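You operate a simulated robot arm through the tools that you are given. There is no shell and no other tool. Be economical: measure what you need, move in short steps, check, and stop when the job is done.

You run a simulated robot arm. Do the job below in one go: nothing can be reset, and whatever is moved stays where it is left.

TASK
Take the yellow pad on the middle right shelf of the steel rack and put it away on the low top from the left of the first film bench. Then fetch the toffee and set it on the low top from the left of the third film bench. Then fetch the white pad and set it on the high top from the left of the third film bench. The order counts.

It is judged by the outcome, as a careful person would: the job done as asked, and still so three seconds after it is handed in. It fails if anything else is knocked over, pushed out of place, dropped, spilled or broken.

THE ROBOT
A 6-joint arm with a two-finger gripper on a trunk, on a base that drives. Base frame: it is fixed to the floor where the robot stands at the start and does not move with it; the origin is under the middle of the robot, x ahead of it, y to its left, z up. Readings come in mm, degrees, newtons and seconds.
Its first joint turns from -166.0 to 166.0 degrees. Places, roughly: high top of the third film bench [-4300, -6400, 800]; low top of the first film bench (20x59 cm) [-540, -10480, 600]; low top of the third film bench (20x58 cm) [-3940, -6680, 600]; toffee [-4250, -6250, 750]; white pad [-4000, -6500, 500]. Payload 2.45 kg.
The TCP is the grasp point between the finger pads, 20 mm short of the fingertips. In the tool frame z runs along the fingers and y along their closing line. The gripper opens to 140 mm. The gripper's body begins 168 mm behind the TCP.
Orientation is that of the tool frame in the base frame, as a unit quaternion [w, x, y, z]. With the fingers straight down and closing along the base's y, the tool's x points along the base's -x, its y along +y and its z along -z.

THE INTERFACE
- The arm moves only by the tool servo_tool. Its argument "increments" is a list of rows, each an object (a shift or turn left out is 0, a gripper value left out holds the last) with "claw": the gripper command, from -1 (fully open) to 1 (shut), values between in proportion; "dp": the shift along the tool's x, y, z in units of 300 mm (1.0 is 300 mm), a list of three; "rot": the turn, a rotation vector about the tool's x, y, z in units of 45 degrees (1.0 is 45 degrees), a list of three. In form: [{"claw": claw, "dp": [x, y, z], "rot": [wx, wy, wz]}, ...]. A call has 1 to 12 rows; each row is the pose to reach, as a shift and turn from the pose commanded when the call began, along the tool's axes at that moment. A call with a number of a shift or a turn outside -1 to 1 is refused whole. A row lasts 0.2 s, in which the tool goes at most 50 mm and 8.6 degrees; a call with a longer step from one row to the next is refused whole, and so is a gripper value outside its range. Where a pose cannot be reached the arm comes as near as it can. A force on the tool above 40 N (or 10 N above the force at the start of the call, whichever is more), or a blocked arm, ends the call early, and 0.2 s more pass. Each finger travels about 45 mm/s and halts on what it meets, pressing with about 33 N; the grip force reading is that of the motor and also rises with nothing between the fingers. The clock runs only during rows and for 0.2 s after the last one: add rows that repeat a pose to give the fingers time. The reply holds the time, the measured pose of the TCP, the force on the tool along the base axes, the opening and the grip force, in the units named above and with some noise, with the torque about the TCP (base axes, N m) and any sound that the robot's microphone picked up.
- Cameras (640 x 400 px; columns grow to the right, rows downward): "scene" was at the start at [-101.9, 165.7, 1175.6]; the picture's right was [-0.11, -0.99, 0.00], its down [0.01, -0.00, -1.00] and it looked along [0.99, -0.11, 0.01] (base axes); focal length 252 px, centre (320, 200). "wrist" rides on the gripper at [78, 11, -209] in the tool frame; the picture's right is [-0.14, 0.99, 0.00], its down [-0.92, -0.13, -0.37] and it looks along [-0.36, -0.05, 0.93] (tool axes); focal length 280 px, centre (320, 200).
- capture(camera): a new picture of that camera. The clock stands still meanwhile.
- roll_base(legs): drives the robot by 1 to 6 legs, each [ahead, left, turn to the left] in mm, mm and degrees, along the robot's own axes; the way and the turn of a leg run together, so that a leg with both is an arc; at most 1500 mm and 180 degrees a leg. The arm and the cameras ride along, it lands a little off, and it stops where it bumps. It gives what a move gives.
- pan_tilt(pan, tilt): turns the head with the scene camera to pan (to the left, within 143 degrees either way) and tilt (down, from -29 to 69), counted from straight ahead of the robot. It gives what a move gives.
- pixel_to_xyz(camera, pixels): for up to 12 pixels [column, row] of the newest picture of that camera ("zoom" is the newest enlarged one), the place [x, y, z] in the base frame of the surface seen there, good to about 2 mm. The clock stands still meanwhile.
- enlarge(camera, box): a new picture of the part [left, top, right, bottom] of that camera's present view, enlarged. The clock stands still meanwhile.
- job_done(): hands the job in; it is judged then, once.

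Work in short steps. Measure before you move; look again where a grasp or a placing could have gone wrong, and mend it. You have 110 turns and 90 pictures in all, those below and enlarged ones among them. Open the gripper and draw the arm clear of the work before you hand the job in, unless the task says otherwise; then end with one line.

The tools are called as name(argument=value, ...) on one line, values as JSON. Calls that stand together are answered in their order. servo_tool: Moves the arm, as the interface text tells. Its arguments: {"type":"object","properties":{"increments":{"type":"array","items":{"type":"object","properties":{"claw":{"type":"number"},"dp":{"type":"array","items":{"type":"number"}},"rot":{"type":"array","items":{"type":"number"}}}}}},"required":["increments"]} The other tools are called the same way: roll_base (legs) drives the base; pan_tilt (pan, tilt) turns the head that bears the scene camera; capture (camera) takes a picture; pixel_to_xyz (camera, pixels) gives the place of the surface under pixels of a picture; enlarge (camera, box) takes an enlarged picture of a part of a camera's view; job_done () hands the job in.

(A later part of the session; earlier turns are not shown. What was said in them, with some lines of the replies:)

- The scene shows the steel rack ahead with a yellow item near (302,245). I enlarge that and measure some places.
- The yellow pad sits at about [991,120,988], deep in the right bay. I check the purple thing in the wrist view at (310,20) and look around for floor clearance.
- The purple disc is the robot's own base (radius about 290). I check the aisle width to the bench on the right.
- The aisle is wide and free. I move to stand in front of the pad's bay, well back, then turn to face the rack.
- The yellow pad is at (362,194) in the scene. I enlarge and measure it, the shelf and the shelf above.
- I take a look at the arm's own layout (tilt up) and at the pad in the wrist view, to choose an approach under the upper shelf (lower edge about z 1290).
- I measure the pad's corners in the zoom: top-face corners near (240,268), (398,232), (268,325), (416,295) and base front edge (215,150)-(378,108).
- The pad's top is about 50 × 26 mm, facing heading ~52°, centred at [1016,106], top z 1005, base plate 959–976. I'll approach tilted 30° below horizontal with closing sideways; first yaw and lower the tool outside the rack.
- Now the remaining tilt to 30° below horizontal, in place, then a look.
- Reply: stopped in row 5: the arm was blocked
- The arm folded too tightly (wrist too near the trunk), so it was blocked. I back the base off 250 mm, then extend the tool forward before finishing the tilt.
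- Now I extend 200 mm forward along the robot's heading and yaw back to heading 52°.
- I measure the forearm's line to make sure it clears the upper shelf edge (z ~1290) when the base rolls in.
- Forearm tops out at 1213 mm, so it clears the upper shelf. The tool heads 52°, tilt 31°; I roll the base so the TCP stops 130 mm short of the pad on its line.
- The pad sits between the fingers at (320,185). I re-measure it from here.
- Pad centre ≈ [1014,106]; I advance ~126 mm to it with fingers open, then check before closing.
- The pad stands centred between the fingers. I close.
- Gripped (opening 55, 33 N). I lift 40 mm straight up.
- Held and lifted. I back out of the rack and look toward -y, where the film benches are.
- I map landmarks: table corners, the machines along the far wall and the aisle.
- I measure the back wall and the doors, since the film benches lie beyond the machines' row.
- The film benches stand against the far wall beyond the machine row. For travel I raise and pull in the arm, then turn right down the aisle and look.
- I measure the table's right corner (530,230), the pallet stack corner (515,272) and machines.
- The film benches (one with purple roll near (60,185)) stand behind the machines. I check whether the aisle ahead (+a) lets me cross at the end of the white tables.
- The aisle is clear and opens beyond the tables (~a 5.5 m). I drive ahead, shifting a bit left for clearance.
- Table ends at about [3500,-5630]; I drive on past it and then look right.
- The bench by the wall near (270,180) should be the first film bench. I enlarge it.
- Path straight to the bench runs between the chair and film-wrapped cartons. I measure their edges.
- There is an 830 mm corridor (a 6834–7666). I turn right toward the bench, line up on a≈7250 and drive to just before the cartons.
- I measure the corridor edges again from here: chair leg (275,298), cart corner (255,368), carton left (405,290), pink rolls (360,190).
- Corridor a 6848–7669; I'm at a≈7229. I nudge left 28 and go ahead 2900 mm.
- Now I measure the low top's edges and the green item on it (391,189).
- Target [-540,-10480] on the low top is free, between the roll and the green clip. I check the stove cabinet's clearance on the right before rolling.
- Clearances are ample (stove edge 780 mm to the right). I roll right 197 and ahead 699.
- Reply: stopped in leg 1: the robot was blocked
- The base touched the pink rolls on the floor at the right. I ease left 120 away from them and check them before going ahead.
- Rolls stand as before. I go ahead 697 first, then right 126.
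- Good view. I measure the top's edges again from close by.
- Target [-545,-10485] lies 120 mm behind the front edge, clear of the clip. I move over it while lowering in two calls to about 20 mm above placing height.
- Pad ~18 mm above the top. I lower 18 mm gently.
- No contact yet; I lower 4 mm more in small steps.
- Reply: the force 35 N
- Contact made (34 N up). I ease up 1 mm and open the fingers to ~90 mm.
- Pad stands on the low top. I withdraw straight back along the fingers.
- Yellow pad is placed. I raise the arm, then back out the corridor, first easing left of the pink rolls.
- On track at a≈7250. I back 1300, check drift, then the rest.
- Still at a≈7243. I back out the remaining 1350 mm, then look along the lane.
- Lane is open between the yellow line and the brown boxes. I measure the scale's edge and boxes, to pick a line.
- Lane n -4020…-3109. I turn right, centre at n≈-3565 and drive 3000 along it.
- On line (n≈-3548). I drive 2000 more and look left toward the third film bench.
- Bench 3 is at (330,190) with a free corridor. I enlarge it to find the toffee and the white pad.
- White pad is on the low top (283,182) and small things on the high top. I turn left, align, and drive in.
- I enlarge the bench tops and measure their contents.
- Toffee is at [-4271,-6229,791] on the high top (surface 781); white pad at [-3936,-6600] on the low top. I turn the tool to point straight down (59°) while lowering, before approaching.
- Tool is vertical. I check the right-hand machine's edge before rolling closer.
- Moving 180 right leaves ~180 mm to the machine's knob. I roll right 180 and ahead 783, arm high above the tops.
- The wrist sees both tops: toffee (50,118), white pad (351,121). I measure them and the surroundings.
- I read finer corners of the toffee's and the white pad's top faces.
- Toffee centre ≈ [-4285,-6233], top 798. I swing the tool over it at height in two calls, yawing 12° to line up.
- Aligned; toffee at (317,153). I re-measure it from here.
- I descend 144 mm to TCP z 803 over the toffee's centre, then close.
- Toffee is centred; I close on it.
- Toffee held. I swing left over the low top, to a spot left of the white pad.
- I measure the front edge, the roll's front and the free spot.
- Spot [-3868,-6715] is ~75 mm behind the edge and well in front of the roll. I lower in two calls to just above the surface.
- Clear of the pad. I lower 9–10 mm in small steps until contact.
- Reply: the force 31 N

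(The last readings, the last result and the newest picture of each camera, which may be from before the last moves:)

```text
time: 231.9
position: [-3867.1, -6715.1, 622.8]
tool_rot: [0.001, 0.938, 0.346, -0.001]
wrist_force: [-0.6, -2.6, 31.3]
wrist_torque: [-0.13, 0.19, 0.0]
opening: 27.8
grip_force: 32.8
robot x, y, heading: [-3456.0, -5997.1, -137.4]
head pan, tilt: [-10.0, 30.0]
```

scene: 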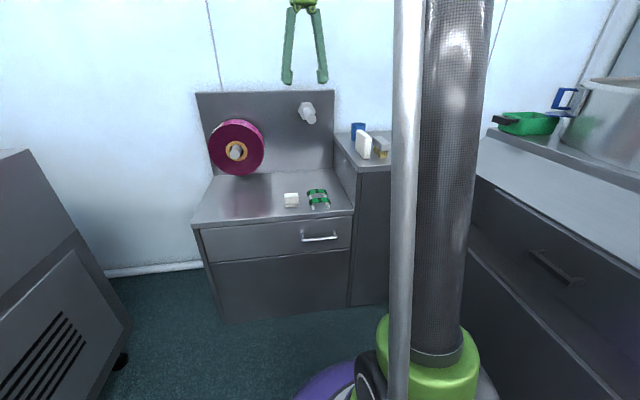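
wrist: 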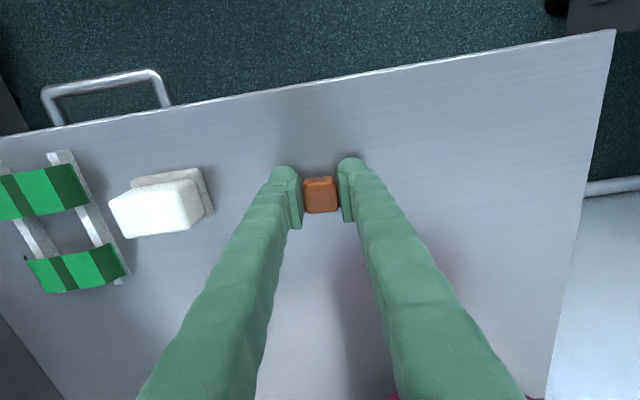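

Contact (31 N). I ease 1.5 mm up, open to ~60 mm and rise.

servo_tool(increments=[{"dp": [0, 0, -0.005]}, {"claw": 0.6, "dp": [0, 0, -0.005]}, {"claw": 0.3, "dp": [0, 0, -0.005]}, {"claw": 0.15, "dp": [0, 0, -0.005]}, {"claw": 0.15, "dp": [0, 0, -0.005]}])

servo_tool(increments=[{"dp": [0, 0, -0.06]}, {"dp": [0, 0, -0.16]}, {"dp": [0, 0, -0.27]}, {"dp": [0, 0, -0.38]}, {"dp": [0, 0, -0.5]}, {"dp": [0, 0, -0.5]}])

capture(camera="wrist")

```text
time: 233.1
position: [-3868.2, -6715.8, 622.2]
tool_rot: [0.002, 0.938, 0.347, -0.001]
wrist_force: [0.1, 0.1, -0.3]
wrist_torque: [0.02, -0.01, 0.0]
opening: 59.6
grip_force: 0.1
robot x, y, heading: [-3458.5, -5994.0, -137.4]
head pan, tilt: [-10.0, 30.0]
```

```text
time: 234.5
position: [-3868.4, -6715.3, 772.5]
tool_rot: [0.001, 0.938, 0.347, 0.0]
wrist_force: [0.1, 0.2, -0.7]
wrist_torque: [0.03, -0.02, -0.02]
opening: 59.8
grip_force: 0.1
robot x, y, heading: [-3457.3, -5995.8, -137.3]
head pan, tilt: [-10.0, 30.0]
```

```text
28 pictures are left
```

wrist: 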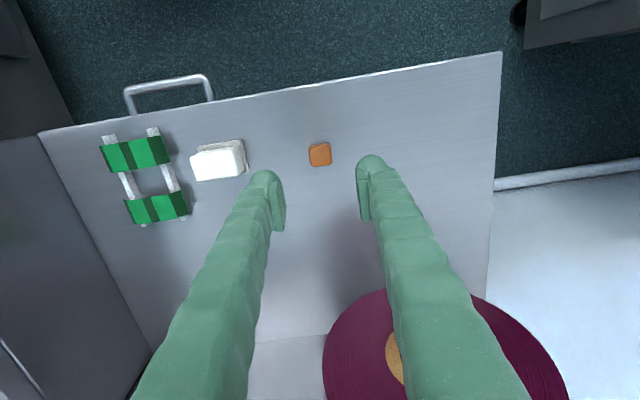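

Toffee is set. Next the white pad: I rise, move above it and turn the tool 90° so the fingers close front-to-back, clear of the green clip.

servo_tool(increments=[{"dp": [0, 0, -0.1], "rot": [0, 0, -0.125]}, {"dp": [0, 0, -0.2], "rot": [0, 0, -0.25]}, {"dp": [0.005, -0.07, -0.28], "rot": [0, 0, -0.375]}, {"dp": [0.009, -0.144, -0.333], "rot": [0, 0, -0.5]}, {"dp": [0.014, -0.217, -0.333], "rot": [0, 0, -0.625]}, {"dp": [0.019, -0.289, -0.333], "rot": [0, 0, -0.75]}, {"dp": [0.023, -0.361, -0.333], "rot": [0, 0, -0.875]}, {"dp": [0.028, -0.433, -0.333], "rot": [0, 0, -1.0]}, {"dp": [0.028, -0.433, -0.333], "rot": [0, 0, -1.0]}])

servo_tool(increments=[{"rot": [0, 0, -0.167]}, {"rot": [0, 0, -0.333]}, {"rot": [0, 0, -0.5]}, {"rot": [0, 0, -0.667]}, {"rot": [0, 0, -0.833]}, {"rot": [0, 0, -1.0]}, {"rot": [0, 0, -1.0]}])

capture(camera="wrist")

```text
time: 236.5
position: [-3946.8, -6609.8, 871.0]
tool_rot: [0.001, 0.733, 0.68, 0.0]
wrist_force: [0.3, 0.2, 0.2]
wrist_torque: [-0.02, 0.01, -0.02]
opening: 59.3
grip_force: 0.1
robot x, y, heading: [-3455.9, -5996.5, -137.2]
head pan, tilt: [-10.0, 30.0]
```

```text
time: 238.1
position: [-3946.6, -6611.3, 871.9]
tool_rot: [0.0, 0.418, 0.909, -0.001]
wrist_force: [0.4, 0.0, 0.4]
wrist_torque: [-0.02, -0.01, 0.0]
opening: 59.3
grip_force: 0.0
robot x, y, heading: [-3459.3, -6000.4, -137.4]
head pan, tilt: [-10.0, 30.0]
```

```text
27 pictures are left
```

wrist: 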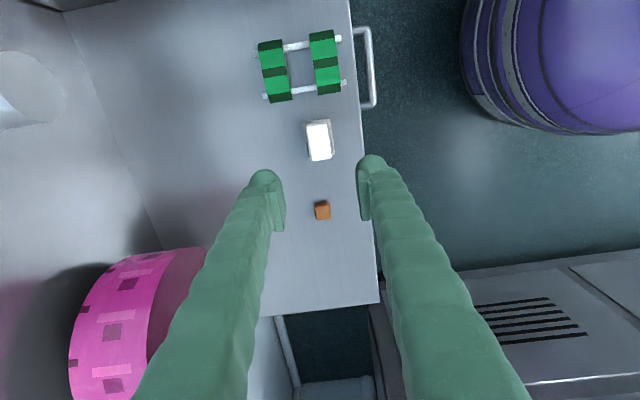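

Rotated. Pad at (319,140); I re-measure its top.

enlarge(camera="wrist", box=[279, 110, 359, 160])

pixel_to_xyz(camera="wrist", pixels=[[309, 123], [328, 121], [312, 158], [331, 156], [320, 140], [333, 150]])

```text
8.00 times, centred on (319, 135) of wrist
```

zoom: 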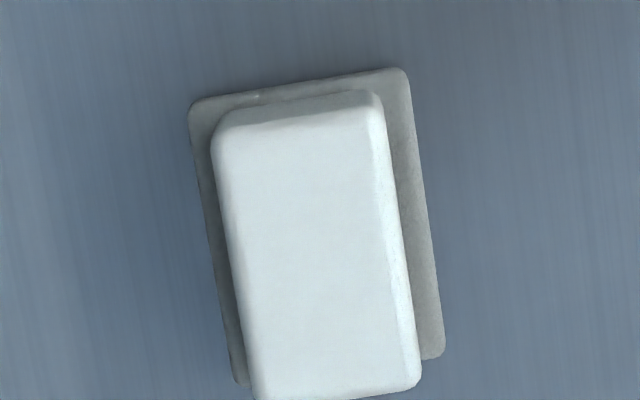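

```text
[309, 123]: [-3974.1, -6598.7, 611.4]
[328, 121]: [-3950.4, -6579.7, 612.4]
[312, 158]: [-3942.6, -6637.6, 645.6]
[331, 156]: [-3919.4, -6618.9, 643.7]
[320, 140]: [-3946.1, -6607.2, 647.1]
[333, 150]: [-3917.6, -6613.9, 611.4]
```

Pad centre ≈ [-3946.5,-6610], base lip z 612. I descend to TCP z 636 with the fingers front and back.

servo_tool(increments=[{"dp": [0, 0, 0.12]}, {"dp": [0, 0, 0.24]}, {"dp": [0, 0, 0.36]}, {"dp": [0, 0, 0.48]}, {"dp": [0, 0, 0.6]}, {"dp": [0, 0, 0.7]}, {"dp": [0, 0, 0.76]}, {"dp": [0, 0, 0.785]}, {"dp": [0, 0, 0.785]}])

capture(camera="wrist")

```text
time: 240.1
position: [-3946.3, -6611.1, 636.3]
tool_rot: [0.001, 0.418, 0.908, -0.001]
wrist_force: [-0.4, 0.2, 0.3]
wrist_torque: [0.02, -0.01, -0.01]
opening: 59.3
grip_force: 0.0
robot x, y, heading: [-3461.5, -5995.0, -137.1]
head pan, tilt: [-10.0, 30.0]
```

```text
25 pictures are left
```

wrist: 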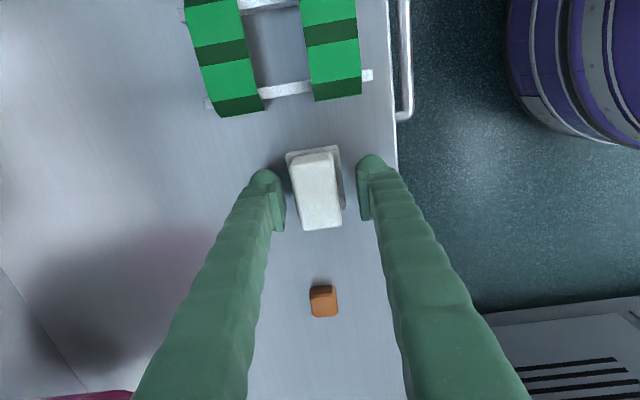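

Well placed; I close and lift.

servo_tool(increments=[{"claw": 0.4}, {"claw": 0.7}, {"claw": 1}, {"claw": 1}, {"claw": 1}])

servo_tool(increments=[{"dp": [0, 0, -0.05]}, {"dp": [0, 0, -0.15]}, {"dp": [0, 0, -0.28]}, {"dp": [0, 0, -0.42]}, {"dp": [0, 0, -0.56]}, {"dp": [0, 0, -0.7]}, {"dp": [0, 0, -0.85]}, {"dp": [0, 0, -1.0]}])

capture(camera="wrist")

```text
time: 241.3
position: [-3945.3, -6610.2, 636.7]
tool_rot: [0.0, 0.418, 0.908, -0.001]
wrist_force: [0.3, -0.5, 0.0]
wrist_torque: [-0.01, -0.01, 0.0]
opening: 32.6
grip_force: 32.8
robot x, y, heading: [-3460.6, -5995.8, -137.2]
head pan, tilt: [-10.0, 30.0]
```

```text
time: 243.1
position: [-3946.0, -6609.6, 936.1]
tool_rot: [0.001, 0.418, 0.909, -0.002]
wrist_force: [1.0, -0.2, 0.5]
wrist_torque: [0.05, 0.0, 0.02]
opening: 32.7
grip_force: 32.8
robot x, y, heading: [-3459.1, -6000.0, -137.1]
head pan, tilt: [-10.0, 30.0]
```

```text
24 pictures are left
```

wrist: 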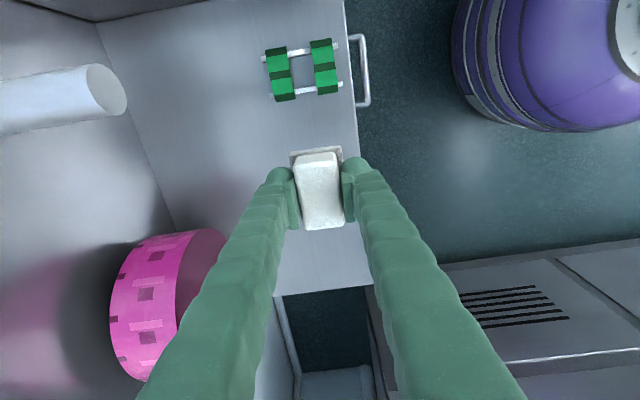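

White pad held (32.6 mm). I raise 60 mm and carry it right over the high top.

servo_tool(increments=[{"dp": [0, 0, -0.1]}, {"dp": [0, 0, -0.2]}, {"dp": [0.1, 0, -0.2]}, {"dp": [0.2, 0, -0.2]}, {"dp": [0.3, 0, -0.2]}, {"dp": [0.4, -0.02, -0.2]}, {"dp": [0.5, -0.04, -0.2]}, {"dp": [0.6, -0.05, -0.2]}, {"dp": [0.7, -0.06, -0.2]}, {"dp": [0.8, -0.07, -0.2]}, {"dp": [0.9, -0.08, -0.2]}, {"dp": [0.95, -0.09, -0.2]}])

servo_tool(increments=[{"dp": [0.1, 0, 0]}, {"dp": [0.2, 0, 0]}, {"dp": [0.3, 0, 0]}, {"dp": [0.4, 0, 0]}, {"dp": [0.5, 0, 0]}, {"dp": [0.6, 0, 0]}, {"dp": [0.7, 0, 0]}, {"dp": [0.7, 0, 0]}])

capture(camera="wrist")

```text
time: 245.7
position: [-4152.5, -6412.3, 995.8]
tool_rot: [0.0, 0.419, 0.908, -0.001]
wrist_force: [-0.1, 0.0, -0.4]
wrist_torque: [-0.02, 0.01, 0.01]
opening: 32.3
grip_force: 32.9
robot x, y, heading: [-3457.5, -6000.4, -137.2]
head pan, tilt: [-10.0, 30.0]
```

```text
time: 247.5
position: [-4288.7, -6251.6, 995.0]
tool_rot: [0.001, 0.418, 0.908, -0.002]
wrist_force: [0.4, -0.3, -1.1]
wrist_torque: [0.01, 0.03, -0.03]
opening: 32.4
grip_force: 32.3
robot x, y, heading: [-3462.0, -5998.3, -137.1]
head pan, tilt: [-10.0, 30.0]
```

```text
23 pictures are left
```

wrist: 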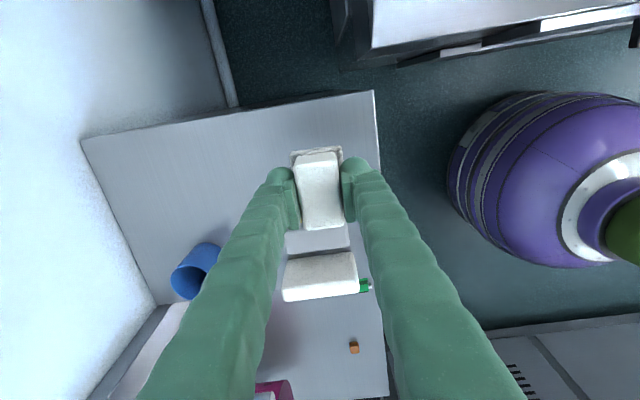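

I measure the high top's edges and the brush/soap next to the spot.

pixel_to_xyz(camera="wrist", pixels=[[372, 95], [260, 113], [376, 150], [340, 115], [240, 150], [320, 233], [300, 240], [340, 235], [90, 145], [200, 200]])

```text
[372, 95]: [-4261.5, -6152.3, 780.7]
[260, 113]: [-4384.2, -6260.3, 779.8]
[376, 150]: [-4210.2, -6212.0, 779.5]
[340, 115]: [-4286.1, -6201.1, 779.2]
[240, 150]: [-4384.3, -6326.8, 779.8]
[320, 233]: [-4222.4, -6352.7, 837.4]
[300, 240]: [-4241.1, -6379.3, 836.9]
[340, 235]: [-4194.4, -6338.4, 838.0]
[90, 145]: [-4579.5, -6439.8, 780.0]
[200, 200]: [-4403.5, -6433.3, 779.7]
```

Free zone is 160 mm wide right of the brush. I place at ≈[-4277,-6272]; lower to about 6 mm above contact.

servo_tool(increments=[{"dp": [-0.04, -0.008, 0.08]}, {"dp": [-0.077, -0.015, 0.18]}, {"dp": [-0.077, -0.015, 0.3]}, {"dp": [-0.077, -0.015, 0.42]}, {"dp": [-0.077, -0.015, 0.52]}, {"dp": [-0.077, -0.015, 0.57]}, {"dp": [-0.077, -0.015, 0.57]}])

capture(camera="wrist")

```text
time: 249.1
position: [-4275.5, -6272.9, 825.1]
tool_rot: [0.0, 0.418, 0.909, -0.001]
wrist_force: [-0.4, -0.4, -1.3]
wrist_torque: [-0.02, 0.0, 0.04]
opening: 32.5
grip_force: 33.3
robot x, y, heading: [-3458.2, -5993.8, -137.2]
head pan, tilt: [-10.0, 30.0]
```

```text
22 pictures are left
```

wrist: 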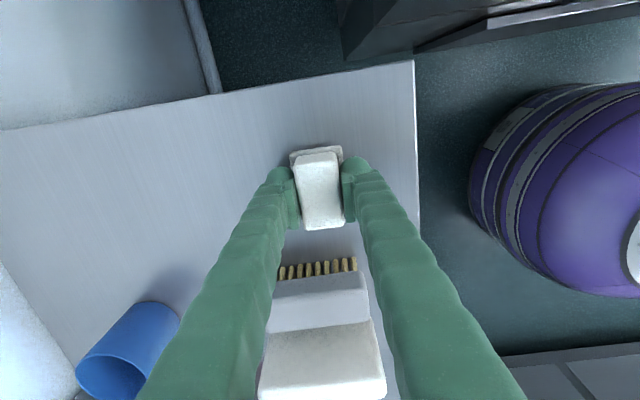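

Clear on all sides. I lower in small steps to contact.

servo_tool(increments=[{"dp": [0, 0, 0.012]}, {"dp": [0, 0, 0.018]}, {"dp": [0, 0, 0.022]}, {"dp": [0, 0, 0.026]}, {"dp": [0, 0, 0.029]}, {"dp": [0, 0, 0.029]}])

```text
time: 250.5
position: [-4275.9, -6273.4, 816.5]
tool_rot: [0.001, 0.418, 0.909, -0.001]
wrist_force: [-2.9, -0.5, 12.3]
wrist_torque: [0.0, 0.04, 0.02]
opening: 32.5
grip_force: 32.6
robot x, y, heading: [-3462.5, -5997.5, -137.1]
head pan, tilt: [-10.0, 30.0]
```

Contact (12 N). I open to ~62 mm and rise.

servo_tool(increments=[{"claw": 0.6}, {"claw": 0.3}, {"claw": 0.12}, {"claw": 0.12}, {"claw": 0.12}])

servo_tool(increments=[{"dp": [0, 0, -0.05]}, {"dp": [0, 0, -0.15]}, {"dp": [0, 0, -0.28]}, {"dp": [0, 0, -0.42]}, {"dp": [0, 0, -0.56]}, {"dp": [0, 0, -0.7]}, {"dp": [0, 0, -0.7]}])

capture(camera="wrist")

```text
time: 251.7
position: [-4277.3, -6273.1, 816.0]
tool_rot: [-0.001, 0.417, 0.909, -0.001]
wrist_force: [0.6, -0.8, 0.6]
wrist_torque: [-0.04, 0.02, 0.0]
opening: 61.8
grip_force: 0.1
robot x, y, heading: [-3459.6, -5996.4, -137.0]
head pan, tilt: [-10.0, 30.0]
```

```text
time: 253.3
position: [-4276.9, -6272.3, 1027.4]
tool_rot: [0.001, 0.418, 0.908, 0.0]
wrist_force: [1.1, 1.3, -0.4]
wrist_torque: [-0.01, 0.0, 0.0]
opening: 61.8
grip_force: 0.0
robot x, y, heading: [-3458.3, -5998.3, -137.0]
head pan, tilt: [-10.0, 30.0]
```

```text
21 pictures are left
```

wrist: 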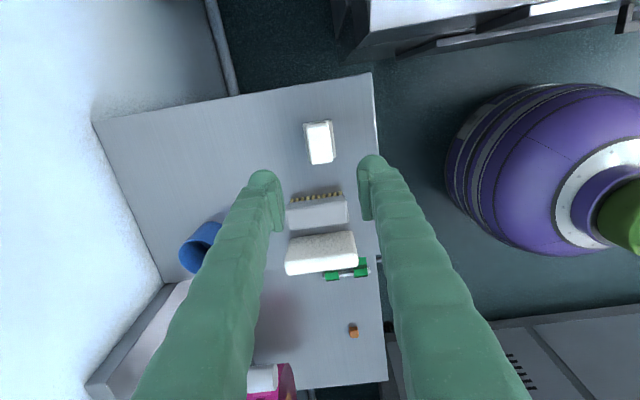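

All three are placed. I back the base off 500 mm to draw the arm clear and take a last look.

roll_base(legs=[[-500, 0, 0]])

pan_tilt(pan=-10, tilt=20)

enlarge(camera="scene", box=[240, 100, 480, 250])

```text
time: 256.2
position: [-3911.3, -5939.2, 1028.5]
tool_rot: [0.001, 0.416, 0.909, -0.002]
wrist_force: [0.4, 0.7, 0.0]
wrist_torque: [0.0, 0.01, 0.01]
opening: 61.9
grip_force: 0.1
robot x, y, heading: [-3094.2, -5657.8, -136.8]
head pan, tilt: [-10.0, 30.0]
```

```text
time: 257.0
position: [-3911.7, -5937.1, 1026.0]
tool_rot: [0.0, 0.416, 0.909, -0.002]
wrist_force: [-0.3, 0.1, 0.7]
wrist_torque: [-0.02, -0.02, 0.0]
opening: 61.6
grip_force: 0.1
robot x, y, heading: [-3097.1, -5657.3, -136.9]
head pan, tilt: [-10.0, 20.0]
```

```text
2.67 times, centred on (360, 175) of scene
```

zoom: 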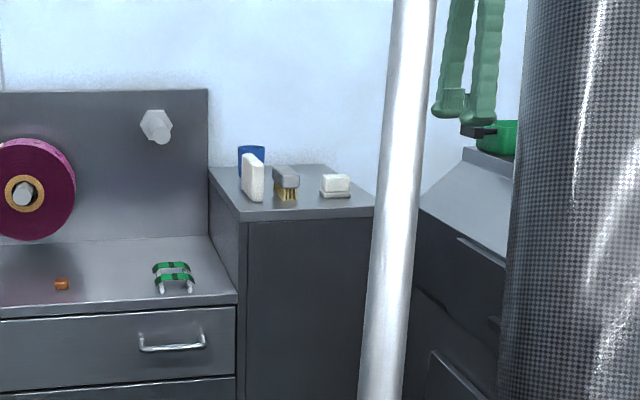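

The toffee stands on the low top and the white pad on the high top, with the neighbours untouched and the arm clear. I hand in the job.

job_done()

```text
The job is handed in.
```

All three items are placed in the order asked: the yellow pad on the first film bench's low top, the toffee on the third bench's low top, and the white pad on its high top. On the way to the first bench the base bumped the pink rolls on the floor. They looked upright and unmoved afterwards, but I didn't measure whether they had shifted.
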